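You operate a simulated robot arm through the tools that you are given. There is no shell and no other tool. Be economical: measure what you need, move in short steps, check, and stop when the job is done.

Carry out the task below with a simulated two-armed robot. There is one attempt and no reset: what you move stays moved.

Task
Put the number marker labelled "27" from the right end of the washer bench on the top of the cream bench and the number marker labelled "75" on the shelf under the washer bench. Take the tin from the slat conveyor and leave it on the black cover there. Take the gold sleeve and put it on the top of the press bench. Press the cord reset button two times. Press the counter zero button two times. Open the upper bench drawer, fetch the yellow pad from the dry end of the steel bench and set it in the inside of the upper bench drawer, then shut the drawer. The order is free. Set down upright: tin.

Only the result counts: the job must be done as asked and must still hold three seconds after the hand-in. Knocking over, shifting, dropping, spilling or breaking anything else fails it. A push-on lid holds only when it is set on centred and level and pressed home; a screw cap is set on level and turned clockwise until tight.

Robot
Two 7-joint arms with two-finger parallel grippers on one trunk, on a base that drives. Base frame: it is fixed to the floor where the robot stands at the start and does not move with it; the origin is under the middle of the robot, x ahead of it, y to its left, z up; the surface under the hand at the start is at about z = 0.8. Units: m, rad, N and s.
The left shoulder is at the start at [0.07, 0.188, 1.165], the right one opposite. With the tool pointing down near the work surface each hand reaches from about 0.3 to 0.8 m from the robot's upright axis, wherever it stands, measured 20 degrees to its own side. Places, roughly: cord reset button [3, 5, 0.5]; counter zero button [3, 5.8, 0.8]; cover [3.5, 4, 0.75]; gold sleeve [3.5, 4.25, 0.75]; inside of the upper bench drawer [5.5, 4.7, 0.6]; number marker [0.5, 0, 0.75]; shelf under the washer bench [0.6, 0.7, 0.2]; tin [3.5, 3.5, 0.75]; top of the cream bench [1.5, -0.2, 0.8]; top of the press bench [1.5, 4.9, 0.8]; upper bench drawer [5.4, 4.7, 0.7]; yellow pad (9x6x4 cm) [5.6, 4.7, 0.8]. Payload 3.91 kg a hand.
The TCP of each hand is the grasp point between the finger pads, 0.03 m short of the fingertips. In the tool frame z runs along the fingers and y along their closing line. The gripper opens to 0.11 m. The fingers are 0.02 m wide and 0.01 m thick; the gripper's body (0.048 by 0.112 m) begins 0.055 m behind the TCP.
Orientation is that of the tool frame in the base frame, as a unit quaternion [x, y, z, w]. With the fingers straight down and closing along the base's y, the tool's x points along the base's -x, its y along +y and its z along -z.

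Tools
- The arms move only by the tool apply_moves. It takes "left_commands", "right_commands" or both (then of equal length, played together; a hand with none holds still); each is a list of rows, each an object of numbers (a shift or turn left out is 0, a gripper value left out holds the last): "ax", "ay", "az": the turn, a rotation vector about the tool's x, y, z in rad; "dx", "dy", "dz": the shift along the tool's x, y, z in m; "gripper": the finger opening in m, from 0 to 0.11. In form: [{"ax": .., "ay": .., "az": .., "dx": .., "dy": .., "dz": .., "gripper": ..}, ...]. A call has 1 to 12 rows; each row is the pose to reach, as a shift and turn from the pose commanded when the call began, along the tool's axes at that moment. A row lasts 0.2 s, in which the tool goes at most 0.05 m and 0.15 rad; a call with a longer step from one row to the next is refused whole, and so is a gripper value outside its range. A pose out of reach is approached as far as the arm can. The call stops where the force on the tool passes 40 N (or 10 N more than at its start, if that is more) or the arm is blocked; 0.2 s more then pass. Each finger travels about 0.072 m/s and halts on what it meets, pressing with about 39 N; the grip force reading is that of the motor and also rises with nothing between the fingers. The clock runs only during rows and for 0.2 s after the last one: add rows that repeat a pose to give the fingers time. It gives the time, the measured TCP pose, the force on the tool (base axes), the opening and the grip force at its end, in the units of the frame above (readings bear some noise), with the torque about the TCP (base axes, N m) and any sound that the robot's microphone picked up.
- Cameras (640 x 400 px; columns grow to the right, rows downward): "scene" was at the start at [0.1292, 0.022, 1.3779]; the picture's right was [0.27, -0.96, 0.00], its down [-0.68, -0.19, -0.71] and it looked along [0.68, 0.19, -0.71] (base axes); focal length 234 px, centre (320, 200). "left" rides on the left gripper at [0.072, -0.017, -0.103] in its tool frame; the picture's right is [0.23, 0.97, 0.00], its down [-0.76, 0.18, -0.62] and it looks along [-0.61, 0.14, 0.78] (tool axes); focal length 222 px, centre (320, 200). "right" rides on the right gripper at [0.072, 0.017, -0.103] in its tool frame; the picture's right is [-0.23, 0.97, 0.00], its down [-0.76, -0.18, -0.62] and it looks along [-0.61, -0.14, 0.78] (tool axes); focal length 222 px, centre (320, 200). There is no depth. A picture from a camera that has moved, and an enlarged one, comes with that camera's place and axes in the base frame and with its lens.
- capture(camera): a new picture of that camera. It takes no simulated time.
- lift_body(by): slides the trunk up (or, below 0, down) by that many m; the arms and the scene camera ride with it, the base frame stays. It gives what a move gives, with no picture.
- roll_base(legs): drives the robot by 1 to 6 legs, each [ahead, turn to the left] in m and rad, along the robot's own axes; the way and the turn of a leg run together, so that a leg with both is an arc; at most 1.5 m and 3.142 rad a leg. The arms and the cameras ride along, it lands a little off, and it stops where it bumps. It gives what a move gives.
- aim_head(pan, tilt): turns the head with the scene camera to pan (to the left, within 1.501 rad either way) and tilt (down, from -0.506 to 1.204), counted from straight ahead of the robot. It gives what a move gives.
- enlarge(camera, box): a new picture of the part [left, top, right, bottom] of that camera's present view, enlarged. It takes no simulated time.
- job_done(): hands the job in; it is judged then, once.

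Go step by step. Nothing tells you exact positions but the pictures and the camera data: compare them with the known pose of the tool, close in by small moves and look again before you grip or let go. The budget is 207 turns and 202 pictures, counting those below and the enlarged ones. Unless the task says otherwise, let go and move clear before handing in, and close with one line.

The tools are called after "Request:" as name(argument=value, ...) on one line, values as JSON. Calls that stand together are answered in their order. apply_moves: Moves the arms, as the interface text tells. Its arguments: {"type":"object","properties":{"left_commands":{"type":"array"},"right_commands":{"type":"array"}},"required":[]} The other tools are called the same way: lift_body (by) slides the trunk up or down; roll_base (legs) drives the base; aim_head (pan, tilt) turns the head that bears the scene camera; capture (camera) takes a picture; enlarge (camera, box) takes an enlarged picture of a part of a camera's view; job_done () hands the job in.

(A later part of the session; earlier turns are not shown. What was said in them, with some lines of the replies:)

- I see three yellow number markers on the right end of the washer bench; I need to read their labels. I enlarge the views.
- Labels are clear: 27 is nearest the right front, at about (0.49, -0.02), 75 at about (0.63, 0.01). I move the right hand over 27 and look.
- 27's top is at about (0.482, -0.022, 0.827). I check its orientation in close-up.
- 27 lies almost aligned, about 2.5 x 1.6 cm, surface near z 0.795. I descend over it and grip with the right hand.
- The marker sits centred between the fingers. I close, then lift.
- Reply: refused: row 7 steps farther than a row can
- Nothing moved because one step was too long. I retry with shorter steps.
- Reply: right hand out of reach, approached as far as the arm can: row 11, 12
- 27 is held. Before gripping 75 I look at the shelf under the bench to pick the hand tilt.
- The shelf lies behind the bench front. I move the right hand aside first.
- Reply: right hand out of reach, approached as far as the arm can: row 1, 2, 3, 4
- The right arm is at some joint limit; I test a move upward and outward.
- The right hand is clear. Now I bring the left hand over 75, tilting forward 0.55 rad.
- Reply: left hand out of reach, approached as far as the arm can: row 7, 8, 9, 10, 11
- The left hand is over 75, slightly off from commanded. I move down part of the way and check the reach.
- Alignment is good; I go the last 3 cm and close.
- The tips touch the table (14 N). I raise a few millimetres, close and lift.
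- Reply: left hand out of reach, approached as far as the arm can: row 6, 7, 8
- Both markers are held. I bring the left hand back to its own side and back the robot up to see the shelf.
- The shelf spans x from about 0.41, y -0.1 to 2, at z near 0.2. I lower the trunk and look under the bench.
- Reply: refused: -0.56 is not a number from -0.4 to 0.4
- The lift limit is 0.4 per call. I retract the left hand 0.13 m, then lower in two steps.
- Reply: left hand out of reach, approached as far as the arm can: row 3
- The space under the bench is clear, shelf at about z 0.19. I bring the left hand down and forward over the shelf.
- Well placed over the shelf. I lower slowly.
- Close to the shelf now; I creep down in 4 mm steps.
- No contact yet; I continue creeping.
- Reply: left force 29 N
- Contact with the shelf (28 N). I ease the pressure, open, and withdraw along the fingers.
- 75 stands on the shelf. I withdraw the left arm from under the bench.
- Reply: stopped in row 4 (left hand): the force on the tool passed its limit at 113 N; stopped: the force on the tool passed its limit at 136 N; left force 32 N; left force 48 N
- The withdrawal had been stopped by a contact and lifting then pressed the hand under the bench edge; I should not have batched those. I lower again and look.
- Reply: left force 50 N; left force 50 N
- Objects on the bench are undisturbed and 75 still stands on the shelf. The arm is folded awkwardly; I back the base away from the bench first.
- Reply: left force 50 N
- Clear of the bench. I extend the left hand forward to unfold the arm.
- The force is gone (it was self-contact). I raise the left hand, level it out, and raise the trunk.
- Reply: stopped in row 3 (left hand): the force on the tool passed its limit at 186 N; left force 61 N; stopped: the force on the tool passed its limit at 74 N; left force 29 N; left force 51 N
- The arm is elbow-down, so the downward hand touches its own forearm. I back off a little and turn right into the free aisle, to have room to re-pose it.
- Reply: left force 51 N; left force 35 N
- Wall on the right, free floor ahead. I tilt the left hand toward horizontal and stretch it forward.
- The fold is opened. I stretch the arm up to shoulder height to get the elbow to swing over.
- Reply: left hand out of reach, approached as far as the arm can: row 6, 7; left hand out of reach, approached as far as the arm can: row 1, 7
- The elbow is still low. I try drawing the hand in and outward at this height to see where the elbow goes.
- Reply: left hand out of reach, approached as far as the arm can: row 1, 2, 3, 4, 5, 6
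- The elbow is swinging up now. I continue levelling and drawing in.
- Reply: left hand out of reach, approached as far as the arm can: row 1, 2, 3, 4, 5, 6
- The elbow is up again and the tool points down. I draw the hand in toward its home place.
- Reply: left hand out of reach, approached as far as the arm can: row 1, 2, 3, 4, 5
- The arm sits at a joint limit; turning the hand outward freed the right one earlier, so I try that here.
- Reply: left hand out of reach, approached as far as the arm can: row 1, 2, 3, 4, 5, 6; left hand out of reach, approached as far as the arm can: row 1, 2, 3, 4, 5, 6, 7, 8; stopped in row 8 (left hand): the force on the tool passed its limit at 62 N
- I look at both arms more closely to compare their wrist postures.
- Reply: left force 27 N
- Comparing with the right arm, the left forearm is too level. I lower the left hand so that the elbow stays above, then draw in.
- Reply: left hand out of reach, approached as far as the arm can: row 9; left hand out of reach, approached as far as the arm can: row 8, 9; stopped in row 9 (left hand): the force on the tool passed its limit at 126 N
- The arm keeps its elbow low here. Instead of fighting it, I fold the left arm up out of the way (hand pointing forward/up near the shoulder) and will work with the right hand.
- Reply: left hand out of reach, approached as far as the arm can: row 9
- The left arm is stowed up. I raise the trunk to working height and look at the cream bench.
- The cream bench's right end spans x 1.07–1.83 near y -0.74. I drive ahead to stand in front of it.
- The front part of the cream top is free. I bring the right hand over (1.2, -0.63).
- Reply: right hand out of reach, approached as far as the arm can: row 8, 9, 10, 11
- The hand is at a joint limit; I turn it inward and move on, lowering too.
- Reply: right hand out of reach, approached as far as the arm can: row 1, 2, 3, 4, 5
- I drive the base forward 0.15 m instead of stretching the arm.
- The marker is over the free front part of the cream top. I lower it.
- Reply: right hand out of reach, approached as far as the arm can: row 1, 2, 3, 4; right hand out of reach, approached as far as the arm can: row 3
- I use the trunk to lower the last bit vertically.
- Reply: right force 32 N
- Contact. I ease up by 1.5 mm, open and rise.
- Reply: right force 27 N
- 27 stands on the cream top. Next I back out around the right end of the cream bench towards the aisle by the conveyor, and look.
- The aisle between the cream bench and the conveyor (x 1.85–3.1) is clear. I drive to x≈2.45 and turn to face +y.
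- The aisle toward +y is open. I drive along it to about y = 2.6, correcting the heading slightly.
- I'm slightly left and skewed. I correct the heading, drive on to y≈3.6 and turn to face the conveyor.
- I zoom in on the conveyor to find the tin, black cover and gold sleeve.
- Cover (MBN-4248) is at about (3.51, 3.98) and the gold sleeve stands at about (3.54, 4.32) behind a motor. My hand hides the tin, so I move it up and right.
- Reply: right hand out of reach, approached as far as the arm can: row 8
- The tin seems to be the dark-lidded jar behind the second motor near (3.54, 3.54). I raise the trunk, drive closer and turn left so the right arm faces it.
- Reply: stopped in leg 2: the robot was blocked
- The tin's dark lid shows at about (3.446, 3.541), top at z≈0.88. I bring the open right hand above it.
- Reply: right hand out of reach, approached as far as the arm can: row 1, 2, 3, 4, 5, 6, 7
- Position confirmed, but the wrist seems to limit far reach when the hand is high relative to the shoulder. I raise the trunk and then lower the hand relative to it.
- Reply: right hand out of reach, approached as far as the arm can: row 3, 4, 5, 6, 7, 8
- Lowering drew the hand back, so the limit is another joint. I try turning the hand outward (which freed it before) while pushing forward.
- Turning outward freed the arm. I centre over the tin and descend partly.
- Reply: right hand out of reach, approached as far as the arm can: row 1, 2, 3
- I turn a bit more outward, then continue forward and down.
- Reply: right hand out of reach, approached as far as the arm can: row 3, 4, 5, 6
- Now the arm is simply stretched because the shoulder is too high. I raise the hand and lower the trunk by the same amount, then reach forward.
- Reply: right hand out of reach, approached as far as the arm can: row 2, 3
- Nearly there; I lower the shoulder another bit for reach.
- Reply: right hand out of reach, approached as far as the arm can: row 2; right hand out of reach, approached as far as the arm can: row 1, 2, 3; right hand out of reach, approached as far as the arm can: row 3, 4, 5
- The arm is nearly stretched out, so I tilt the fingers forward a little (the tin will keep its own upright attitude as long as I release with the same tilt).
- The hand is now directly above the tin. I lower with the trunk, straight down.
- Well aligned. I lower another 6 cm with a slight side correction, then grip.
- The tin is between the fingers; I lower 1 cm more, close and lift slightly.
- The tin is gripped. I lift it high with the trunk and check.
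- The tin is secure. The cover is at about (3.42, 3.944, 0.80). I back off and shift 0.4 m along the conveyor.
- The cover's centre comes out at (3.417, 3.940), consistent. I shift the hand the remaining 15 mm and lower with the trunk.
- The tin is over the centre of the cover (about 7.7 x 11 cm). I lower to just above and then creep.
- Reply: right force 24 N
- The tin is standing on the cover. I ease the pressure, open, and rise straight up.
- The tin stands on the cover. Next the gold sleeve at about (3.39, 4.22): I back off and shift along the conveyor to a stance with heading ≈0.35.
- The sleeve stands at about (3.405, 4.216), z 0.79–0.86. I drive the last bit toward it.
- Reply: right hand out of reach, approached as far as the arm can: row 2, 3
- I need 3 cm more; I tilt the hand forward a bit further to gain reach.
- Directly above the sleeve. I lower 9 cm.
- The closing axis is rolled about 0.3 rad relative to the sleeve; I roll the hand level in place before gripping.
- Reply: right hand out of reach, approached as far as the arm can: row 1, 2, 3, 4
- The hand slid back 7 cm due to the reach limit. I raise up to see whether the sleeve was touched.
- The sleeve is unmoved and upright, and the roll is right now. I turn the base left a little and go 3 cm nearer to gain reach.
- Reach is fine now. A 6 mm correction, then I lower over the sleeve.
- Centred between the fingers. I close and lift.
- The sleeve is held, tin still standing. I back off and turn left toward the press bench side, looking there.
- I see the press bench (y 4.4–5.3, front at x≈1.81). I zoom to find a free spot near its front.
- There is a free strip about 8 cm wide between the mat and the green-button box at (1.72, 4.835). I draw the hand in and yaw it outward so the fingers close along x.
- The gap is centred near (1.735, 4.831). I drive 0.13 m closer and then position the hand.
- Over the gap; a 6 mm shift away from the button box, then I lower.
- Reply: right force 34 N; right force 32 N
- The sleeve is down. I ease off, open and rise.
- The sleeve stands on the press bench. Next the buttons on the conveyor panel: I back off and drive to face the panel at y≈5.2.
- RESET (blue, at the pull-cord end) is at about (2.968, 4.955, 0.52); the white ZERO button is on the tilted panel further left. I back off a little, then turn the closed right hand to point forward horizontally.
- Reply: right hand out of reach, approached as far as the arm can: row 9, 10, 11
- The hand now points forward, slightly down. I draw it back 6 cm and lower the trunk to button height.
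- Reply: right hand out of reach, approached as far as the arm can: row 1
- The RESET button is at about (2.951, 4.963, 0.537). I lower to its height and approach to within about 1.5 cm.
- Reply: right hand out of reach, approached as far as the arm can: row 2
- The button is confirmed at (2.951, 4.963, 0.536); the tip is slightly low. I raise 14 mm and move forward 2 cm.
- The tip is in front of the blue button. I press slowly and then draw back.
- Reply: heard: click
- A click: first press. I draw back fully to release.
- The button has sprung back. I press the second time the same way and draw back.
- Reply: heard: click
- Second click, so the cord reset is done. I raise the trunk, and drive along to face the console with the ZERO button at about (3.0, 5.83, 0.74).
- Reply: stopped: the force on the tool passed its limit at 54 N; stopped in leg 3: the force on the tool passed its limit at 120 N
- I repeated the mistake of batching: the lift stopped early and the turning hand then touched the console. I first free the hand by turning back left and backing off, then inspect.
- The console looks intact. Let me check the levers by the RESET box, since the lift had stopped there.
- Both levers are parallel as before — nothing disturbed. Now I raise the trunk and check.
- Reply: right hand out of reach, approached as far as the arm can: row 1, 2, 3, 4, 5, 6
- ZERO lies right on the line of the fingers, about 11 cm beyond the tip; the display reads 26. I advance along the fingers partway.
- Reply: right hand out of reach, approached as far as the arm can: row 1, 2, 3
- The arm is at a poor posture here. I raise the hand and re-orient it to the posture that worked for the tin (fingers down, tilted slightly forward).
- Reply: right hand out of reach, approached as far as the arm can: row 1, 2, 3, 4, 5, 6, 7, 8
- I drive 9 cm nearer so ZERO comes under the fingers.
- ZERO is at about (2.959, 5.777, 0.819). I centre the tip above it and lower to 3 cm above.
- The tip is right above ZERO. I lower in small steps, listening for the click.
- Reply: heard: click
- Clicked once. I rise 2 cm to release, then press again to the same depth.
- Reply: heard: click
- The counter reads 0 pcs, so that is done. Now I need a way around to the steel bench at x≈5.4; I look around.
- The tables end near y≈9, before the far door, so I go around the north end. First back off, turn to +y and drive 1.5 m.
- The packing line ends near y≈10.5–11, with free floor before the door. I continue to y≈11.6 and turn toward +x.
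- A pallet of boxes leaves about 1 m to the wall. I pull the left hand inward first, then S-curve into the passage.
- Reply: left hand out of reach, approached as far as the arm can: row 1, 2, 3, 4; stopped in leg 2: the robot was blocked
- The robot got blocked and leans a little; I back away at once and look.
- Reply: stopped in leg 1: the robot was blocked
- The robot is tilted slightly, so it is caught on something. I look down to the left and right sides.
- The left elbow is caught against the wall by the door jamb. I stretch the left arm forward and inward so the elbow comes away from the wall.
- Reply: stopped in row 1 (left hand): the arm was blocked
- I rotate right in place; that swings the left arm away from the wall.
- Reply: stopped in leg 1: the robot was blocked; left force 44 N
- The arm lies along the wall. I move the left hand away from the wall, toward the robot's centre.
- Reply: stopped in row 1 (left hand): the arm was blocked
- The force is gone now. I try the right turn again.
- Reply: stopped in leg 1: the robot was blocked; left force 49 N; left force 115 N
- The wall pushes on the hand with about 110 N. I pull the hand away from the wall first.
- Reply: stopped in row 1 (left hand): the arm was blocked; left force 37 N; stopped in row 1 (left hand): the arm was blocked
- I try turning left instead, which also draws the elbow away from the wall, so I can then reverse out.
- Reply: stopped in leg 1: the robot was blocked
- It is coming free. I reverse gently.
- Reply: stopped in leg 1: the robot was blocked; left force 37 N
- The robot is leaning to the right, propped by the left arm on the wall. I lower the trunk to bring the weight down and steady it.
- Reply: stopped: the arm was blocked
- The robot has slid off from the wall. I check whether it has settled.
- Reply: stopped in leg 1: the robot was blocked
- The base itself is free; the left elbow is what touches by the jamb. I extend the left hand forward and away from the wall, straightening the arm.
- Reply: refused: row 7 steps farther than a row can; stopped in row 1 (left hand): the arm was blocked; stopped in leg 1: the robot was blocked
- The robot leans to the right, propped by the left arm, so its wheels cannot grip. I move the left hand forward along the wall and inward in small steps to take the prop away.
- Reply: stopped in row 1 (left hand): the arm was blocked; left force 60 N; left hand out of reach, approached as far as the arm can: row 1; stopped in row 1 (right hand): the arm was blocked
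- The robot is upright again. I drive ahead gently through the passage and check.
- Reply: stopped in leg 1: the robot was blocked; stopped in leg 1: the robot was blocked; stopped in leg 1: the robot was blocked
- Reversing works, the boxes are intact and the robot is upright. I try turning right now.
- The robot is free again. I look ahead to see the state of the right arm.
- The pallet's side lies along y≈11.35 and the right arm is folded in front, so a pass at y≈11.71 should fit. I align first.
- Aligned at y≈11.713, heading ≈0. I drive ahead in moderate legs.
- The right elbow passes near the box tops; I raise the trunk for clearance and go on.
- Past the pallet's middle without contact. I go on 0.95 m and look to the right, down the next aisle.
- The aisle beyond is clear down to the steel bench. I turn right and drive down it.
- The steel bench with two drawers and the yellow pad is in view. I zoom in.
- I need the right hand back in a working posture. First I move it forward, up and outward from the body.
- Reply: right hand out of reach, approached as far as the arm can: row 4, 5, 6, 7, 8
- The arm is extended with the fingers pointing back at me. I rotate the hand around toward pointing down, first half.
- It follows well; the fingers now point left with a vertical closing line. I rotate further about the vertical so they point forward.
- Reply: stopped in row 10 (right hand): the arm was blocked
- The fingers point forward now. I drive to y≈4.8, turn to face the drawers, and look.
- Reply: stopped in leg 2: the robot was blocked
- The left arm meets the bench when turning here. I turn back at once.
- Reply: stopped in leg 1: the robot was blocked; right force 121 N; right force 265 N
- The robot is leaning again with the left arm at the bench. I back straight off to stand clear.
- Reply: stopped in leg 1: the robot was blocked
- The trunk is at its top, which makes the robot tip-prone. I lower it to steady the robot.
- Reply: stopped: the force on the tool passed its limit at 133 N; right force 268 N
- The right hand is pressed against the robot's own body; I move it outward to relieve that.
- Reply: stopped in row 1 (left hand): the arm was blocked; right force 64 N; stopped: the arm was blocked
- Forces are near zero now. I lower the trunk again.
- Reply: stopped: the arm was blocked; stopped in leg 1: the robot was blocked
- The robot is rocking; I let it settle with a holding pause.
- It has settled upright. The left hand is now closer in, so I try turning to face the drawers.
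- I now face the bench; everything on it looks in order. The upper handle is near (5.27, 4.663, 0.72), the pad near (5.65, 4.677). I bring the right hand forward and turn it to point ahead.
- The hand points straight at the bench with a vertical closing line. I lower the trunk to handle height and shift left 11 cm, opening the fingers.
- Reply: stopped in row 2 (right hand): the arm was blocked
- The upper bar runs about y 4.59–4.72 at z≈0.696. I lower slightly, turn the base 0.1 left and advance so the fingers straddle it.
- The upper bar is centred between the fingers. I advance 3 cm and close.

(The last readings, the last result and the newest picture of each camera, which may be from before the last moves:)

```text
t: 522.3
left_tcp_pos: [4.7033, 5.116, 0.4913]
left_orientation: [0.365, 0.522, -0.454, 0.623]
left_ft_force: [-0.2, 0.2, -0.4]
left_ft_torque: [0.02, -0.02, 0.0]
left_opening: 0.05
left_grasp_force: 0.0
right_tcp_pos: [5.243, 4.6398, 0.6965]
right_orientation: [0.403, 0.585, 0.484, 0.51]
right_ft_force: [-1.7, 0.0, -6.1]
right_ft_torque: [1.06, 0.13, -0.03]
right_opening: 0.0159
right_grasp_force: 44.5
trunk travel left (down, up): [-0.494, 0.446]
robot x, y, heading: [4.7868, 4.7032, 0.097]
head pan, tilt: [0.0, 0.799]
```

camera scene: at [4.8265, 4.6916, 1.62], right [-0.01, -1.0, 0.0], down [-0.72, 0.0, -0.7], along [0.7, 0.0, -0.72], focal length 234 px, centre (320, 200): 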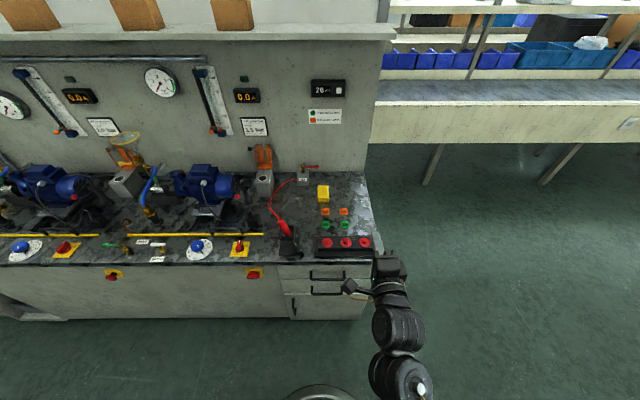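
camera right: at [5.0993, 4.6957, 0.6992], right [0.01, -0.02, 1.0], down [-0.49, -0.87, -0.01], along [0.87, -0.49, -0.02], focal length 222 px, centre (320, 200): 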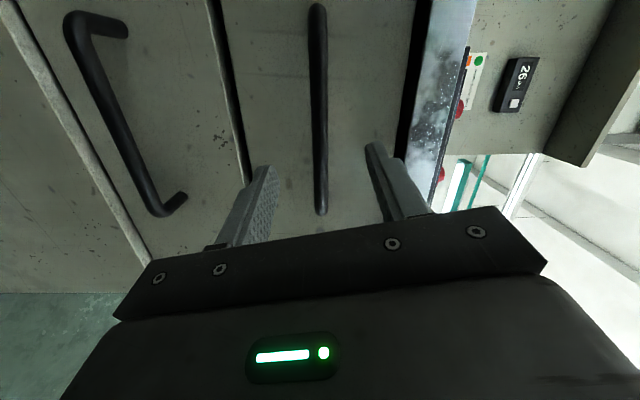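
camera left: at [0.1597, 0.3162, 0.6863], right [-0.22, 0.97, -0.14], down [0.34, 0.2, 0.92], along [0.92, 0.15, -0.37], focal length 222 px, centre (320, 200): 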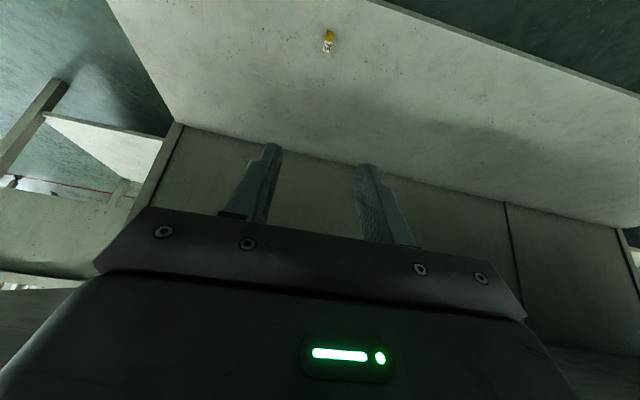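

The bar is gripped (16 mm). I pull the drawer open by reversing the base.

Request:
roll_base(legs=[[-0.22, 0.0]])

Request:
capture(camera="scene")

```text
t: 524.0
left_tcp_pos: [4.4793, 5.0951, 0.49]
left_orientation: [0.364, 0.523, -0.452, 0.624]
left_ft_force: [-1.3, -0.1, -0.5]
left_ft_torque: [0.03, 0.06, 0.01]
left_opening: 0.0502
left_grasp_force: 0.1
right_tcp_pos: [5.0223, 4.6272, 0.6968]
right_orientation: [0.399, 0.589, 0.487, 0.507]
right_ft_force: [-0.8, 32.4, -13.6]
right_ft_torque: [1.05, 0.32, 0.83]
right_opening: 0.0159
right_grasp_force: 44.9
trunk travel left (down, up): [-0.494, 0.446]
robot x, y, heading: [4.5661, 4.6792, 0.099]
head pan, tilt: [0.0, 0.799]
```

```text
7 pictures are left
camera scene: at [4.6941, 4.6957, 1.1958], right [0.1, -1.0, 0.0], down [-0.71, -0.07, -0.7], along [0.69, 0.07, -0.72], focal length 234 px, centre (320, 200)
```

scene: 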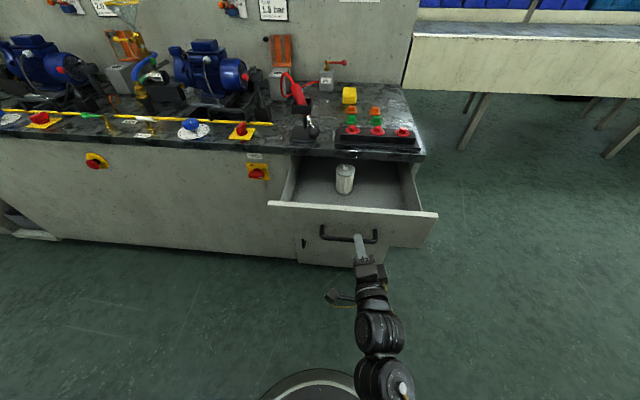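

The drawer is open about 22 cm; a can stands inside. I release the handle, back off and raise the hand.

Request:
apply_moves(right_commands=[{"gripper": 0.05}, {"gripper": 0.06}, {"gripper": 0.06}, {"gripper": 0.06}])

Request:
roll_base(legs=[[-0.12, 0.0]])

Request:
lift_body(by=0.3)

```text
t: 525.0
left_tcp_pos: [4.4784, 5.0939, 0.4895]
left_orientation: [0.364, 0.524, -0.451, 0.625]
left_ft_force: [-0.1, -0.4, 0.8]
left_ft_torque: [0.0, 0.0, -0.06]
left_opening: 0.05
left_grasp_force: 0.1
right_tcp_pos: [5.0215, 4.6255, 0.6971]
right_orientation: [0.399, 0.589, 0.487, 0.507]
right_ft_force: [-0.4, 0.3, -0.5]
right_ft_torque: [0.01, -0.01, 0.0]
right_opening: 0.0602
right_grasp_force: 0.1
trunk travel left (down, up): [-0.494, 0.446]
robot x, y, heading: [4.5626, 4.6784, 0.099]
head pan, tilt: [0.0, 0.799]
```

```text
t: 526.2
left_tcp_pos: [4.3574, 5.0826, 0.4906]
left_orientation: [0.364, 0.522, -0.452, 0.625]
left_ft_force: [-0.3, -0.1, -0.4]
left_ft_torque: [0.01, 0.0, -0.02]
left_opening: 0.0499
left_grasp_force: 0.1
right_tcp_pos: [4.9002, 4.6137, 0.6975]
right_orientation: [0.399, 0.588, 0.488, 0.507]
right_ft_force: [-0.8, 0.7, -0.2]
right_ft_torque: [0.03, 0.0, 0.01]
right_opening: 0.0597
right_grasp_force: 0.0
trunk travel left (down, up): [-0.494, 0.446]
robot x, y, heading: [4.4413, 4.6672, 0.097]
head pan, tilt: [0.0, 0.799]
```

```text
t: 529.2
left_tcp_pos: [4.3578, 5.0835, 0.7896]
left_orientation: [0.364, 0.523, -0.452, 0.625]
left_ft_force: [-0.4, 0.3, 0.0]
left_ft_torque: [0.03, -0.02, -0.01]
left_opening: 0.05
left_grasp_force: 0.0
right_tcp_pos: [4.9014, 4.6143, 0.996]
right_orientation: [0.399, 0.588, 0.487, 0.507]
right_ft_force: [0.8, 0.1, 0.4]
right_ft_torque: [0.03, -0.01, 0.03]
right_opening: 0.0601
right_grasp_force: 0.0
trunk travel left (down, up): [-0.794, 0.146]
robot x, y, heading: [4.4407, 4.6673, 0.094]
head pan, tilt: [0.0, 0.799]
```

Now I roll the hand so the fingers close sideways, then pitch it down.

Request:
apply_moves(right_commands=[{"az": -0.13}, {"az": -0.26}, {"az": -0.39}, {"az": -0.52}, {"az": -0.65}, {"az": -0.78}, {"az": -0.91}, {"az": -1.04}, {"az": -1.17}, {"az": -1.3}, {"az": -1.36}])

Request:
apply_moves(right_commands=[{"ay": 0.12, "dz": 0.03}, {"ay": 0.24, "dz": 0.06}, {"ay": 0.36, "dz": 0.09}, {"ay": 0.48, "dz": 0.12}, {"ay": 0.6, "dz": 0.15}, {"ay": 0.7, "dz": 0.17, "gripper": 0.09}])

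Request:
capture(camera="scene")

```text
t: 531.6
left_tcp_pos: [4.3584, 5.0829, 0.791]
left_orientation: [0.364, 0.523, -0.451, 0.625]
left_ft_force: [-0.1, -0.2, -0.4]
left_ft_torque: [0.0, 0.01, 0.02]
left_opening: 0.0499
left_grasp_force: 0.0
right_tcp_pos: [4.9019, 4.6124, 0.9964]
right_orientation: [-0.061, 0.708, 0.06, 0.701]
right_ft_force: [-0.8, -0.4, -0.2]
right_ft_torque: [0.0, 0.02, -0.01]
right_opening: 0.0599
right_grasp_force: 0.0
trunk travel left (down, up): [-0.794, 0.146]
robot x, y, heading: [4.4431, 4.6671, 0.1]
head pan, tilt: [0.0, 0.799]
```

```text
t: 532.4
left_tcp_pos: [4.3592, 5.0826, 0.7905]
left_orientation: [0.363, 0.523, -0.452, 0.625]
left_ft_force: [0.6, 0.5, -0.3]
left_ft_torque: [0.0, 0.02, -0.02]
left_opening: 0.05
left_grasp_force: 0.1
right_tcp_pos: [4.9801, 4.5773, 0.958]
right_orientation: [-0.127, 0.813, -0.022, 0.567]
right_ft_force: [-0.4, 0.7, 0.4]
right_ft_torque: [0.05, -0.05, 0.02]
right_opening: 0.0603
right_grasp_force: 0.0
trunk travel left (down, up): [-0.794, 0.146]
robot x, y, heading: [4.4429, 4.6683, 0.103]
head pan, tilt: [0.0, 0.799]
stopped in row 3 (right hand): the arm was blocked; the commanded pose is now the measured one
```

```text
6 pictures are left
camera scene: at [4.5742, 4.6802, 1.4958], right [0.1, -1.0, 0.0], down [-0.71, -0.07, -0.7], along [0.69, 0.07, -0.72], focal length 234 px, centre (320, 200)
```

scene: 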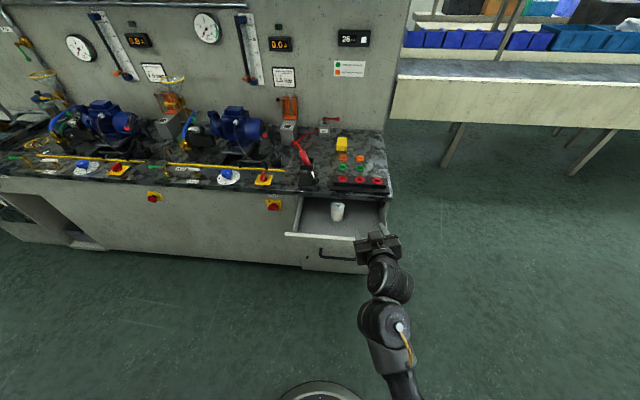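

Pitching is limited while the arm is folded. I extend the hand forward over the bench edge and pitch there.

Request:
apply_moves(right_commands=[{"dx": -0.013, "dy": -0.0076, "dz": 0.0387, "gripper": 0.09}, {"dx": -0.027, "dy": -0.015, "dz": 0.077}, {"dx": -0.04, "dy": -0.023, "dz": 0.116}, {"dx": -0.054, "dy": -0.03, "dz": 0.155}, {"dx": -0.067, "dy": -0.038, "dz": 0.193}, {"dx": -0.081, "dy": -0.0455, "dz": 0.232}, {"dx": -0.081, "dy": -0.0455, "dz": 0.232, "ay": 0.12}, {"dx": -0.081, "dy": -0.0455, "dz": 0.232, "ay": 0.24}, {"dx": -0.081, "dy": -0.0455, "dz": 0.232, "ay": 0.36}, {"dx": -0.081, "dy": -0.0455, "dz": 0.232, "ay": 0.45}])

```text
t: 534.6
left_tcp_pos: [4.3589, 5.0833, 0.791]
left_orientation: [0.363, 0.523, -0.451, 0.625]
left_ft_force: [0.1, -0.2, 0.1]
left_ft_torque: [0.04, 0.01, -0.02]
left_opening: 0.0499
left_grasp_force: 0.1
right_tcp_pos: [5.2305, 4.5774, 0.9601]
right_orientation: [-0.12, 0.919, -0.05, 0.372]
right_ft_force: [-0.6, -0.6, 0.0]
right_ft_torque: [0.02, 0.0, 0.0]
right_opening: 0.0899
right_grasp_force: 0.1
trunk travel left (down, up): [-0.794, 0.146]
robot x, y, heading: [4.4427, 4.668, 0.098]
head pan, tilt: [0.0, 0.799]
```

The hand is now at a 45° pitch over the edge. I drive forward so it comes above the pad.

Request:
roll_base(legs=[[0.39, 0.05]])

Request:
capture(camera="right")

```text
t: 537.1
left_tcp_pos: [4.7364, 5.1264, 0.7901]
left_orientation: [0.353, 0.531, -0.438, 0.634]
left_ft_force: [0.8, 0.8, 0.0]
left_ft_torque: [0.01, 0.01, 0.03]
left_opening: 0.0499
left_grasp_force: 0.1
right_tcp_pos: [5.6296, 4.656, 0.9599]
right_orientation: [-0.139, 0.916, -0.041, 0.373]
right_ft_force: [0.4, -0.3, 0.9]
right_ft_torque: [0.0, 0.0, -0.01]
right_opening: 0.0898
right_grasp_force: 0.0
trunk travel left (down, up): [-0.794, 0.146]
robot x, y, heading: [4.8353, 4.7167, 0.142]
head pan, tilt: [0.0, 0.799]
```

```text
5 pictures are left
camera right: at [5.5037, 4.6503, 0.9818], right [-0.06, 1.0, -0.02], down [0.13, 0.03, 0.99], along [0.99, 0.06, -0.13], focal length 222 px, centre (320, 200)
```

right: 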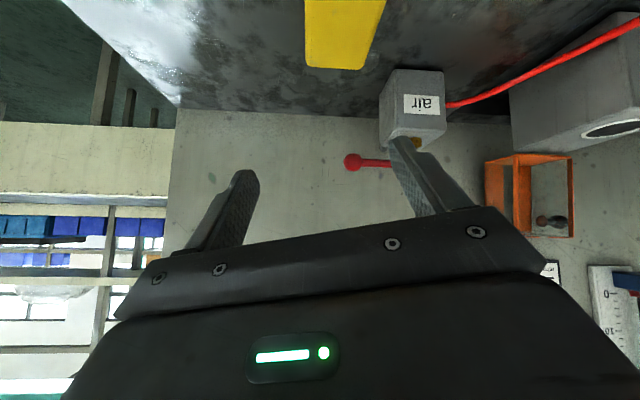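

The pad's centre comes out near (5.645, 4.674). I correct the roll and position, then lower over it with the trunk.

Request:
apply_moves(right_commands=[{"dx": -0.007, "dy": 0.007, "dz": 0.0055, "ax": -0.12}, {"dx": -0.0153, "dy": 0.0139, "dz": 0.0109, "ax": -0.24}, {"dx": -0.0153, "dy": 0.0139, "dz": 0.0109, "ax": -0.24}])

Request:
lift_body(by=-0.09)

Request:
capture(camera="right")

```text
t: 537.9
left_tcp_pos: [4.7369, 5.1263, 0.7913]
left_orientation: [0.352, 0.531, -0.437, 0.634]
left_ft_force: [-0.2, -1.0, -0.9]
left_ft_torque: [0.01, -0.02, 0.0]
left_opening: 0.05
left_grasp_force: 0.0
right_tcp_pos: [5.6432, 4.6754, 0.9597]
right_orientation: [-0.182, 0.915, 0.068, 0.354]
right_ft_force: [0.4, 0.8, 0.3]
right_ft_torque: [-0.04, 0.02, -0.03]
right_opening: 0.09
right_grasp_force: 0.1
trunk travel left (down, up): [-0.794, 0.146]
robot x, y, heading: [4.8375, 4.7122, 0.142]
head pan, tilt: [0.0, 0.799]
```

```text
t: 539.1
left_tcp_pos: [4.7358, 5.1258, 0.7003]
left_orientation: [0.353, 0.53, -0.439, 0.634]
left_ft_force: [-0.2, 0.1, -0.1]
left_ft_torque: [0.01, 0.0, -0.01]
left_opening: 0.0501
left_grasp_force: 0.1
right_tcp_pos: [5.6433, 4.675, 0.8701]
right_orientation: [-0.182, 0.915, 0.068, 0.355]
right_ft_force: [0.2, -0.5, 0.2]
right_ft_torque: [0.01, -0.01, 0.0]
right_opening: 0.0899
right_grasp_force: 0.0
trunk travel left (down, up): [-0.704, 0.236]
robot x, y, heading: [4.8373, 4.7175, 0.141]
head pan, tilt: [0.0, 0.799]
```

```text
4 pictures are left
camera right: at [5.5223, 4.6442, 0.8978], right [-0.22, 0.96, 0.15], down [0.2, -0.11, 0.97], along [0.96, 0.24, -0.17], focal length 222 px, centre (320, 200)
```

right: 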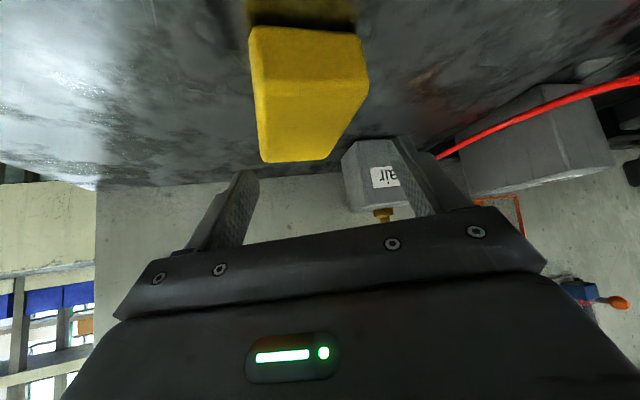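

The pad's yaw differs from the closing line by about 0.3 rad; I correct that, open to 0.1 and lower the last 2.8 cm.

Request:
apply_moves(right_commands=[{"ax": 0.067, "az": 0.074, "gripper": 0.105}, {"ax": 0.135, "az": 0.148, "dx": -0.004, "dy": -0.003, "dz": 0.003}, {"ax": 0.202, "az": 0.222, "dx": -0.0076, "dy": -0.0064, "dz": 0.007}, {"ax": 0.202, "az": 0.222, "dx": -0.0076, "dy": -0.0064, "dz": 0.007}])

Request:
lift_body(by=-0.024)

Request:
capture(camera="right")

```text
t: 540.1
left_tcp_pos: [4.7367, 5.126, 0.7013]
left_orientation: [0.354, 0.53, -0.439, 0.633]
left_ft_force: [-0.3, 0.1, 1.2]
left_ft_torque: [0.02, -0.03, -0.01]
left_opening: 0.05
left_grasp_force: 0.0
right_tcp_pos: [5.6544, 4.6732, 0.8695]
right_orientation: [-0.042, 0.931, 0.014, 0.362]
right_ft_force: [0.0, -0.2, -0.6]
right_ft_torque: [0.01, 0.01, -0.01]
right_opening: 0.105
right_grasp_force: 0.1
trunk travel left (down, up): [-0.704, 0.236]
robot x, y, heading: [4.8357, 4.7119, 0.144]
head pan, tilt: [0.0, 0.799]
```

```text
t: 540.8
left_tcp_pos: [4.736, 5.1266, 0.6771]
left_orientation: [0.352, 0.53, -0.438, 0.635]
left_ft_force: [-0.4, 0.0, 1.0]
left_ft_torque: [-0.03, 0.0, -0.01]
left_opening: 0.05
left_grasp_force: 0.1
right_tcp_pos: [5.6546, 4.6731, 0.8457]
right_orientation: [-0.043, 0.931, 0.015, 0.362]
right_ft_force: [-0.2, -0.5, -0.5]
right_ft_torque: [0.0, -0.02, 0.01]
right_opening: 0.1053
right_grasp_force: 0.1
trunk travel left (down, up): [-0.68, 0.26]
robot x, y, heading: [4.8349, 4.7132, 0.14]
head pan, tilt: [0.0, 0.799]
```

```text
3 pictures are left
camera right: at [5.5301, 4.6792, 0.8731], right [0.08, 0.99, 0.15], down [0.16, -0.16, 0.97], along [0.98, -0.05, -0.17], focal length 222 px, centre (320, 200)
```

right: 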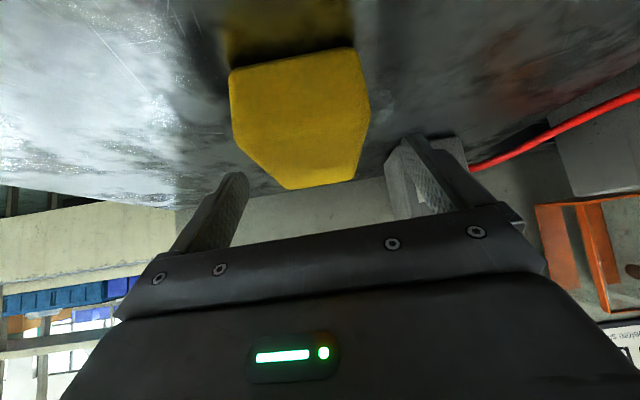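

The pad lies between the fingers. I lower 6 mm more, close and lift.

Request:
lift_body(by=-0.007)

Request:
apply_moves(right_commands=[{"gripper": 0.0}, {"gripper": 0.0}, {"gripper": 0.0}, {"gripper": 0.0}, {"gripper": 0.0}])

Request:
lift_body(by=0.12)

```text
t: 541.4
left_tcp_pos: [4.736, 5.1269, 0.67]
left_orientation: [0.353, 0.53, -0.439, 0.634]
left_ft_force: [-0.6, -0.2, 0.7]
left_ft_torque: [0.0, 0.02, -0.02]
left_opening: 0.0502
left_grasp_force: 0.2
right_tcp_pos: [5.6549, 4.6738, 0.8386]
right_orientation: [-0.043, 0.931, 0.015, 0.361]
right_ft_force: [-0.1, -0.4, 0.1]
right_ft_torque: [0.01, 0.0, 0.01]
right_opening: 0.1051
right_grasp_force: 0.0
trunk travel left (down, up): [-0.673, 0.267]
robot x, y, heading: [4.8356, 4.7146, 0.14]
head pan, tilt: [0.0, 0.799]
```

```text
t: 542.6
left_tcp_pos: [4.735, 5.1259, 0.6709]
left_orientation: [0.353, 0.53, -0.439, 0.634]
left_ft_force: [-0.3, 0.7, 0.0]
left_ft_torque: [-0.01, 0.05, -0.01]
left_opening: 0.0501
left_grasp_force: 0.1
right_tcp_pos: [5.654, 4.6741, 0.8381]
right_orientation: [-0.043, 0.932, 0.014, 0.361]
right_ft_force: [-0.3, 0.6, 0.5]
right_ft_torque: [-0.03, 0.04, 0.01]
right_opening: 0.0538
right_grasp_force: 39.1
trunk travel left (down, up): [-0.673, 0.267]
robot x, y, heading: [4.8387, 4.7137, 0.138]
head pan, tilt: [0.0, 0.799]
```

```text
t: 544.1
left_tcp_pos: [4.7358, 5.1268, 0.7898]
left_orientation: [0.353, 0.531, -0.438, 0.634]
left_ft_force: [-0.2, 0.3, -0.1]
left_ft_torque: [0.01, 0.02, -0.01]
left_opening: 0.0502
left_grasp_force: 0.0
right_tcp_pos: [5.6554, 4.6733, 0.9578]
right_orientation: [-0.043, 0.932, 0.014, 0.361]
right_ft_force: [-0.3, -0.4, 0.0]
right_ft_torque: [0.0, 0.02, -0.01]
right_opening: 0.0539
right_grasp_force: 39.2
trunk travel left (down, up): [-0.793, 0.147]
robot x, y, heading: [4.8388, 4.7163, 0.141]
head pan, tilt: [0.0, 0.799]
```

The pad is held. I carry it back over the open drawer by reversing.

Request:
roll_base(legs=[[-0.435, -0.08]])

Request:
capture(camera="scene")

```text
t: 546.7
left_tcp_pos: [4.3481, 5.0897, 0.79]
left_orientation: [0.371, 0.518, -0.461, 0.618]
left_ft_force: [0.0, 0.6, 0.7]
left_ft_torque: [0.05, -0.01, -0.01]
left_opening: 0.0504
left_grasp_force: 0.0
right_tcp_pos: [5.2299, 4.5689, 0.9585]
right_orientation: [-0.009, 0.933, 0.002, 0.36]
right_ft_force: [-0.2, 0.1, -0.7]
right_ft_torque: [0.0, -0.03, 0.03]
right_opening: 0.054
right_grasp_force: 38.2
trunk travel left (down, up): [-0.793, 0.147]
robot x, y, heading: [4.4174, 4.674, 0.069]
head pan, tilt: [0.0, 0.799]
```

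```text
2 pictures are left
camera scene: at [4.5482, 4.6796, 1.495], right [0.07, -1.0, 0.0], down [-0.72, -0.05, -0.7], along [0.7, 0.05, -0.72], focal length 234 px, centre (320, 200)
```

scene: 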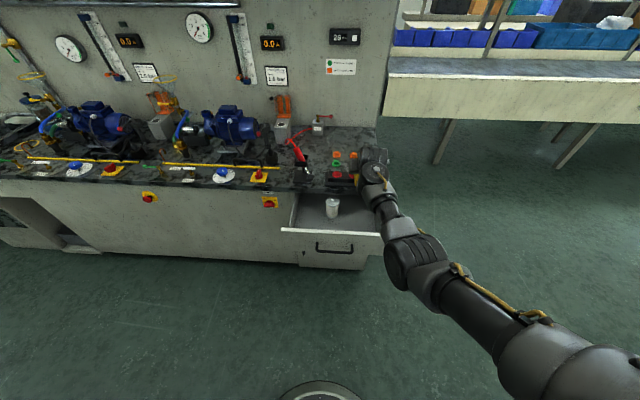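

The pad is above the right part of the drawer, clear of the can. I move 2 cm further in and lower.

Request:
roll_base(legs=[[0.02, 0.0]])

Request:
lift_body(by=-0.24)

Request:
lift_body(by=-0.03)

```text
t: 547.5
left_tcp_pos: [4.365, 5.0903, 0.7902]
left_orientation: [0.373, 0.517, -0.461, 0.618]
left_ft_force: [0.6, 0.0, 0.7]
left_ft_torque: [-0.01, 0.02, 0.02]
left_opening: 0.0502
left_grasp_force: 0.1
right_tcp_pos: [5.2466, 4.5704, 0.9601]
right_orientation: [-0.009, 0.932, 0.001, 0.363]
right_ft_force: [-0.2, 0.6, 1.1]
right_ft_torque: [-0.02, -0.01, 0.0]
right_opening: 0.0539
right_grasp_force: 39.5
trunk travel left (down, up): [-0.793, 0.147]
robot x, y, heading: [4.4371, 4.6727, 0.066]
head pan, tilt: [0.0, 0.799]
```

```text
t: 550.0
left_tcp_pos: [4.3638, 5.0901, 0.5508]
left_orientation: [0.373, 0.516, -0.46, 0.618]
left_ft_force: [0.7, 0.6, 0.5]
left_ft_torque: [-0.01, -0.01, -0.03]
left_opening: 0.0501
left_grasp_force: 0.1
right_tcp_pos: [5.2482, 4.5706, 0.7252]
right_orientation: [-0.009, 0.931, 0.002, 0.366]
right_ft_force: [1.1, -4.6, 35.7]
right_ft_torque: [0.4, 4.56, 0.42]
right_opening: 0.054
right_grasp_force: 39.0
trunk travel left (down, up): [-0.553, 0.387]
robot x, y, heading: [4.4348, 4.6708, 0.068]
head pan, tilt: [0.0, 0.799]
```

```text
t: 550.3
left_tcp_pos: [4.3678, 5.0909, 0.5491]
left_orientation: [0.373, 0.517, -0.461, 0.617]
left_ft_force: [0.1, -1.3, -0.7]
left_ft_torque: [0.0, 0.01, -0.03]
left_opening: 0.05
left_grasp_force: 0.1
right_tcp_pos: [5.2535, 4.5702, 0.7264]
right_orientation: [-0.008, 0.929, 0.002, 0.369]
right_ft_force: [0.9, -1.5, 19.2]
right_ft_torque: [0.17, 2.65, 0.12]
right_opening: 0.0539
right_grasp_force: 39.5
trunk travel left (down, up): [-0.552, 0.388]
robot x, y, heading: [4.4361, 4.671, 0.07]
head pan, tilt: [0.0, 0.799]
stopped: the force on the tool passed its limit at 51 N (the readings are from after the stop); the commanded pose is now the measured one
```

The gripper body rests on the drawer's front edge. I rise 3 cm, go 5 cm further in, and lower again.

Request:
lift_body(by=0.03)

Request:
roll_base(legs=[[0.05, -0.01]])

Request:
lift_body(by=-0.06)

```text
t: 551.0
left_tcp_pos: [4.3671, 5.0902, 0.5775]
left_orientation: [0.371, 0.517, -0.461, 0.618]
left_ft_force: [-0.2, -0.1, 1.3]
left_ft_torque: [0.0, 0.01, -0.01]
left_opening: 0.0501
left_grasp_force: 0.1
right_tcp_pos: [5.2512, 4.5697, 0.7518]
right_orientation: [-0.008, 0.931, 0.002, 0.365]
right_ft_force: [0.7, 0.5, -0.6]
right_ft_torque: [-0.01, 0.0, 0.0]
right_opening: 0.0539
right_grasp_force: 39.3
trunk travel left (down, up): [-0.582, 0.358]
robot x, y, heading: [4.4358, 4.6712, 0.068]
head pan, tilt: [0.0, 0.799]
```

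```text
t: 552.0
left_tcp_pos: [4.4193, 5.0937, 0.5773]
left_orientation: [0.375, 0.516, -0.465, 0.614]
left_ft_force: [0.2, 0.8, 0.6]
left_ft_torque: [0.01, 0.03, 0.03]
left_opening: 0.0503
left_grasp_force: 0.1
right_tcp_pos: [5.2957, 4.5641, 0.7463]
right_orientation: [-0.003, 0.933, 0.0, 0.36]
right_ft_force: [-21.6, 1.7, -27.1]
right_ft_torque: [0.77, -0.71, -0.84]
right_opening: 0.0541
right_grasp_force: 38.7
trunk travel left (down, up): [-0.582, 0.358]
robot x, y, heading: [4.4882, 4.6793, 0.058]
head pan, tilt: [0.0, 0.799]
```

```text
t: 553.0
left_tcp_pos: [4.4197, 5.0932, 0.5198]
left_orientation: [0.375, 0.515, -0.465, 0.615]
left_ft_force: [-0.2, -0.6, 0.9]
left_ft_torque: [0.04, 0.0, 0.0]
left_opening: 0.05
left_grasp_force: 0.0
right_tcp_pos: [5.2965, 4.5657, 0.6863]
right_orientation: [-0.003, 0.933, 0.001, 0.36]
right_ft_force: [0.2, -0.8, 0.8]
right_ft_torque: [0.02, 0.01, 0.03]
right_opening: 0.0539
right_grasp_force: 39.4
trunk travel left (down, up): [-0.522, 0.418]
robot x, y, heading: [4.4833, 4.6752, 0.058]
head pan, tilt: [0.0, 0.799]
```

It fits now. I creep down to the drawer floor.

Request:
lift_body(by=-0.012)

Request:
lift_body(by=-0.01)

Request:
lift_body(by=-0.008)

```text
t: 553.6
left_tcp_pos: [4.417, 5.0937, 0.5058]
left_orientation: [0.376, 0.513, -0.464, 0.617]
left_ft_force: [0.2, 0.1, 0.3]
left_ft_torque: [0.01, -0.04, 0.0]
left_opening: 0.05
left_grasp_force: 0.1
right_tcp_pos: [5.2953, 4.5654, 0.6899]
right_orientation: [-0.003, 0.93, 0.0, 0.369]
right_ft_force: [0.2, 0.8, -0.4]
right_ft_torque: [0.02, -0.02, 0.0]
right_opening: 0.0543
right_grasp_force: 39.5
trunk travel left (down, up): [-0.51, 0.43]
robot x, y, heading: [4.4847, 4.6733, 0.058]
head pan, tilt: [0.0, 0.799]
```

```text
t: 554.1
left_tcp_pos: [4.4154, 5.094, 0.4968]
left_orientation: [0.377, 0.512, -0.462, 0.618]
left_ft_force: [-0.4, 0.1, 0.4]
left_ft_torque: [-0.03, -0.03, 0.03]
left_opening: 0.0501
left_grasp_force: 0.1
right_tcp_pos: [5.2968, 4.5658, 0.6939]
right_orientation: [-0.002, 0.925, 0.002, 0.379]
right_ft_force: [0.8, -0.4, -0.2]
right_ft_torque: [-0.02, 0.01, 0.01]
right_opening: 0.054
right_grasp_force: 39.1
trunk travel left (down, up): [-0.5, 0.44]
robot x, y, heading: [4.4824, 4.6767, 0.059]
head pan, tilt: [0.0, 0.799]
```

```text
t: 554.7
left_tcp_pos: [4.4117, 5.0928, 0.4883]
left_orientation: [0.379, 0.51, -0.461, 0.619]
left_ft_force: [-0.1, 0.4, -0.5]
left_ft_torque: [-0.03, -0.03, -0.02]
left_opening: 0.0501
left_grasp_force: 0.1
right_tcp_pos: [5.2953, 4.5651, 0.6969]
right_orientation: [-0.002, 0.923, 0.002, 0.386]
right_ft_force: [1.1, 0.1, -0.9]
right_ft_torque: [0.0, -0.02, 0.0]
right_opening: 0.054
right_grasp_force: 38.9
trunk travel left (down, up): [-0.492, 0.448]
robot x, y, heading: [4.4846, 4.6752, 0.051]
head pan, tilt: [0.0, 0.799]
```

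The forearm now rests on the drawer's edge, so I rise back 3 cm and release the pad there, just above the drawer floor.

Request:
lift_body(by=0.028)

Request:
apply_moves(right_commands=[{"gripper": 0.06}, {"gripper": 0.07}, {"gripper": 0.08}, {"gripper": 0.08}, {"gripper": 0.08}])

Request:
capture(camera="right")

```text
t: 555.5
left_tcp_pos: [4.4184, 5.0938, 0.5148]
left_orientation: [0.375, 0.515, -0.463, 0.616]
left_ft_force: [0.0, 0.1, 0.5]
left_ft_torque: [0.02, 0.01, 0.01]
left_opening: 0.0499
left_grasp_force: 0.0
right_tcp_pos: [5.2952, 4.565, 0.6868]
right_orientation: [-0.002, 0.933, 0.0, 0.36]
right_ft_force: [0.1, 0.6, 0.1]
right_ft_torque: [-0.02, 0.0, 0.02]
right_opening: 0.0541
right_grasp_force: 38.9
trunk travel left (down, up): [-0.52, 0.42]
robot x, y, heading: [4.4861, 4.6732, 0.058]
head pan, tilt: [0.0, 0.799]
```

```text
t: 556.6
left_tcp_pos: [4.418, 5.0934, 0.5154]
left_orientation: [0.375, 0.514, -0.465, 0.615]
left_ft_force: [0.0, -0.3, 0.3]
left_ft_torque: [-0.03, 0.01, 0.0]
left_opening: 0.0502
left_grasp_force: 0.1
right_tcp_pos: [5.2943, 4.5666, 0.6853]
right_orientation: [-0.004, 0.933, 0.001, 0.361]
right_ft_force: [0.3, -0.8, -0.9]
right_ft_torque: [0.04, 0.03, -0.02]
right_opening: 0.08
right_grasp_force: 0.1
trunk travel left (down, up): [-0.52, 0.42]
robot x, y, heading: [4.4835, 4.6758, 0.055]
head pan, tilt: [0.0, 0.799]
```

```text
1 pictures are left
camera right: at [5.1719, 4.5824, 0.7138], right [0.16, 0.98, 0.15], down [0.15, -0.17, 0.97], along [0.98, -0.14, -0.17], focal length 222 px, centre (320, 200)
```

right: 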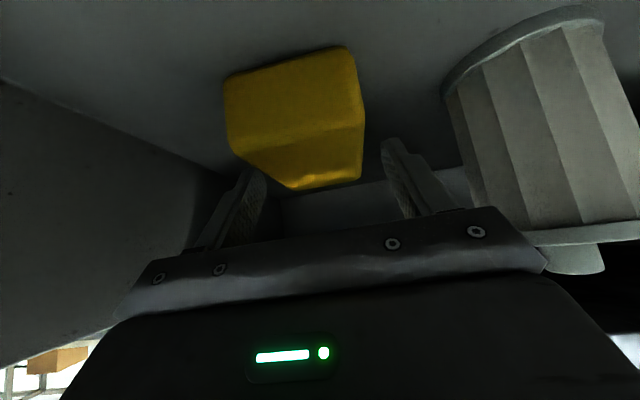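

The pad lies on the drawer floor beside the upright can. I rise 6 cm, draw back 5 cm, then rise clear.

Request:
lift_body(by=0.055)

Request:
roll_base(legs=[[-0.06, 0.0]])

Request:
lift_body(by=0.2)

```text
t: 557.6
left_tcp_pos: [4.4206, 5.0935, 0.5715]
left_orientation: [0.375, 0.515, -0.465, 0.615]
left_ft_force: [0.6, -0.4, -0.2]
left_ft_torque: [0.02, 0.0, 0.04]
left_opening: 0.05
left_grasp_force: 0.1
right_tcp_pos: [5.2965, 4.5651, 0.7395]
right_orientation: [-0.003, 0.933, -0.001, 0.36]
right_ft_force: [-0.7, 0.3, 0.2]
right_ft_torque: [0.0, 0.01, -0.01]
right_opening: 0.0804
right_grasp_force: 0.1
trunk travel left (down, up): [-0.575, 0.365]
robot x, y, heading: [4.4868, 4.6762, 0.054]
head pan, tilt: [0.0, 0.799]
```

```text
t: 558.6
left_tcp_pos: [4.3589, 5.0919, 0.5709]
left_orientation: [0.376, 0.514, -0.465, 0.615]
left_ft_force: [-0.2, 0.1, 0.0]
left_ft_torque: [0.02, 0.0, 0.01]
left_opening: 0.0503
left_grasp_force: 0.1
right_tcp_pos: [5.2361, 4.5605, 0.7416]
right_orientation: [-0.003, 0.932, 0.001, 0.362]
right_ft_force: [-0.7, -0.2, 0.3]
right_ft_torque: [-0.02, 0.01, 0.02]
right_opening: 0.0798
right_grasp_force: 0.0
trunk travel left (down, up): [-0.575, 0.365]
robot x, y, heading: [4.4229, 4.6746, 0.06]
head pan, tilt: [0.0, 0.799]
```

```text
t: 560.8
left_tcp_pos: [4.3596, 5.0903, 0.7713]
left_orientation: [0.375, 0.515, -0.465, 0.615]
left_ft_force: [0.0, 0.6, 0.2]
left_ft_torque: [0.02, -0.01, 0.05]
left_opening: 0.0501
left_grasp_force: 0.0
right_tcp_pos: [5.2367, 4.5621, 0.9401]
right_orientation: [-0.003, 0.933, 0.0, 0.36]
right_ft_force: [0.1, -0.1, -0.8]
right_ft_torque: [-0.03, 0.03, 0.0]
right_opening: 0.0802
right_grasp_force: 0.1
trunk travel left (down, up): [-0.775, 0.165]
robot x, y, heading: [4.4253, 4.6694, 0.061]
head pan, tilt: [0.0, 0.799]
```

Now I close the drawer: back off, close the fingers, lower to the drawer front's height.

Request:
roll_base(legs=[[-0.3, 0.0]])

Request:
apply_moves(right_commands=[{"gripper": 0.0}, {"gripper": 0.0}, {"gripper": 0.0}, {"gripper": 0.0}])

Request:
lift_body(by=-0.215)

```text
t: 562.8
left_tcp_pos: [4.0481, 5.0711, 0.7721]
left_orientation: [0.374, 0.515, -0.465, 0.616]
left_ft_force: [-0.2, 0.4, 0.1]
left_ft_torque: [0.02, -0.04, -0.02]
left_opening: 0.0502
left_grasp_force: 0.1
right_tcp_pos: [4.9269, 4.5453, 0.9391]
right_orientation: [-0.005, 0.933, 0.001, 0.36]
right_ft_force: [0.5, 0.1, -0.1]
right_ft_torque: [-0.02, -0.01, 0.04]
right_opening: 0.0801
right_grasp_force: 0.0
trunk travel left (down, up): [-0.775, 0.165]
robot x, y, heading: [4.114, 4.6539, 0.062]
head pan, tilt: [0.0, 0.799]
```

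```text
t: 563.8
left_tcp_pos: [4.0479, 5.0715, 0.7723]
left_orientation: [0.376, 0.516, -0.464, 0.615]
left_ft_force: [-0.2, -0.3, 0.2]
left_ft_torque: [0.0, -0.01, 0.03]
left_opening: 0.0498
left_grasp_force: 0.1
right_tcp_pos: [4.9265, 4.5456, 0.94]
right_orientation: [-0.005, 0.933, 0.0, 0.36]
right_ft_force: [-0.6, -0.4, 0.2]
right_ft_torque: [0.01, -0.01, 0.01]
right_opening: 0.0002
right_grasp_force: 37.6
trunk travel left (down, up): [-0.775, 0.165]
robot x, y, heading: [4.113, 4.6493, 0.06]
head pan, tilt: [0.0, 0.799]
```

```text
t: 566.1
left_tcp_pos: [4.0479, 5.0714, 0.5559]
left_orientation: [0.375, 0.515, -0.464, 0.615]
left_ft_force: [0.5, 0.3, -0.9]
left_ft_torque: [-0.01, -0.02, 0.02]
left_opening: 0.05
left_grasp_force: 0.0
right_tcp_pos: [4.9268, 4.5453, 0.7249]
right_orientation: [-0.005, 0.933, 0.001, 0.36]
right_ft_force: [0.0, 0.4, -0.2]
right_ft_torque: [0.03, 0.03, 0.0]
right_opening: 0.0
right_grasp_force: 38.0
trunk travel left (down, up): [-0.56, 0.38]
robot x, y, heading: [4.114, 4.6566, 0.061]
head pan, tilt: [0.0, 0.799]
```

The closed fingertips face the drawer front. I drive forward to push the drawer shut.

Request:
roll_base(legs=[[0.35, -0.02]])

```text
t: 568.4
left_tcp_pos: [4.4064, 5.0927, 0.5567]
left_orientation: [0.378, 0.512, -0.469, 0.612]
left_ft_force: [-0.7, 0.5, -0.9]
left_ft_torque: [0.02, 0.03, 0.0]
left_opening: 0.0499
left_grasp_force: 0.0
right_tcp_pos: [5.2738, 4.5488, 0.7254]
right_orientation: [0.005, 0.933, -0.003, 0.36]
right_ft_force: [-2.9, 0.7, 0.0]
right_ft_torque: [0.06, 0.04, 0.01]
right_opening: 0.0
right_grasp_force: 37.8
trunk travel left (down, up): [-0.56, 0.38]
robot x, y, heading: [4.4662, 4.6692, 0.045]
head pan, tilt: [0.0, 0.799]
```

Still moving easily; I push on a little until it meets the stop.

Request:
roll_base(legs=[[0.025, 0.0]])

```text
t: 569.2
left_tcp_pos: [4.4112, 5.0923, 0.5549]
left_orientation: [0.381, 0.511, -0.469, 0.611]
left_ft_force: [-0.4, -0.7, -0.8]
left_ft_torque: [0.01, -0.02, 0.02]
left_opening: 0.0501
left_grasp_force: 0.0
right_tcp_pos: [5.2745, 4.5498, 0.7221]
right_orientation: [0.005, 0.936, -0.001, 0.353]
right_ft_force: [-22.4, -0.8, 9.3]
right_ft_torque: [-0.01, 0.11, 0.0]
right_opening: 0.0002
right_grasp_force: 37.3
trunk travel left (down, up): [-0.56, 0.38]
robot x, y, heading: [4.4767, 4.6733, 0.041]
head pan, tilt: [0.0, 0.799]
stopped in leg 1: the force on the tool passed its limit at 66 N (the readings are from after the stop); the commanded pose is now the measured one
```

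The drawer meets its stop (66 N). I back off and check with the last picture.

Request:
roll_base(legs=[[-0.2, 0.0]])

Request:
capture(camera="scene")

```text
t: 570.8
left_tcp_pos: [4.2056, 5.0818, 0.5562]
left_orientation: [0.378, 0.514, -0.467, 0.612]
left_ft_force: [0.3, 1.0, 0.6]
left_ft_torque: [-0.05, 0.01, -0.01]
left_opening: 0.0497
left_grasp_force: 0.1
right_tcp_pos: [5.0729, 4.5458, 0.7205]
right_orientation: [0.002, 0.936, -0.002, 0.352]
right_ft_force: [0.2, -0.6, -0.1]
right_ft_torque: [0.03, 0.01, 0.03]
right_opening: 0.0
right_grasp_force: 37.9
trunk travel left (down, up): [-0.56, 0.38]
robot x, y, heading: [4.2679, 4.662, 0.049]
head pan, tilt: [0.0, 0.799]
```

```text
0 pictures are left
camera scene: at [4.3975, 4.6689, 1.2615], right [0.05, -1.0, 0.0], down [-0.72, -0.04, -0.7], along [0.7, 0.03, -0.72], focal length 234 px, centre (320, 200)
```

scene: 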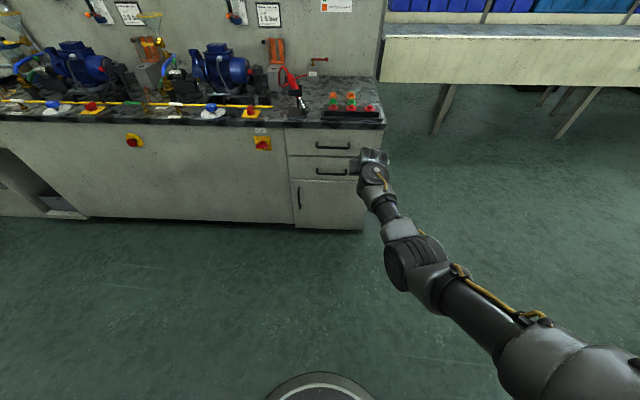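

The drawer is shut with the pad inside, the hands are empty and clear, and every item on the list has been done, so I hand the job in.

Request:
job_done()

```text
The job is handed in.
```

Every item on the list is done and handed in: 27 is on the cream bench, 75 is on the shelf, the tin is upright on the black cover, and the gold sleeve is on the press bench. Both buttons were pressed twice, and the yellow pad is in the shut upper drawer. However, the arms hit the washer bench, the conveyor console and the steel bench hard along the way, and the wall by the door. In the pictures I took afterwards I saw nothing moved, but I did not recheck every spot at the end.
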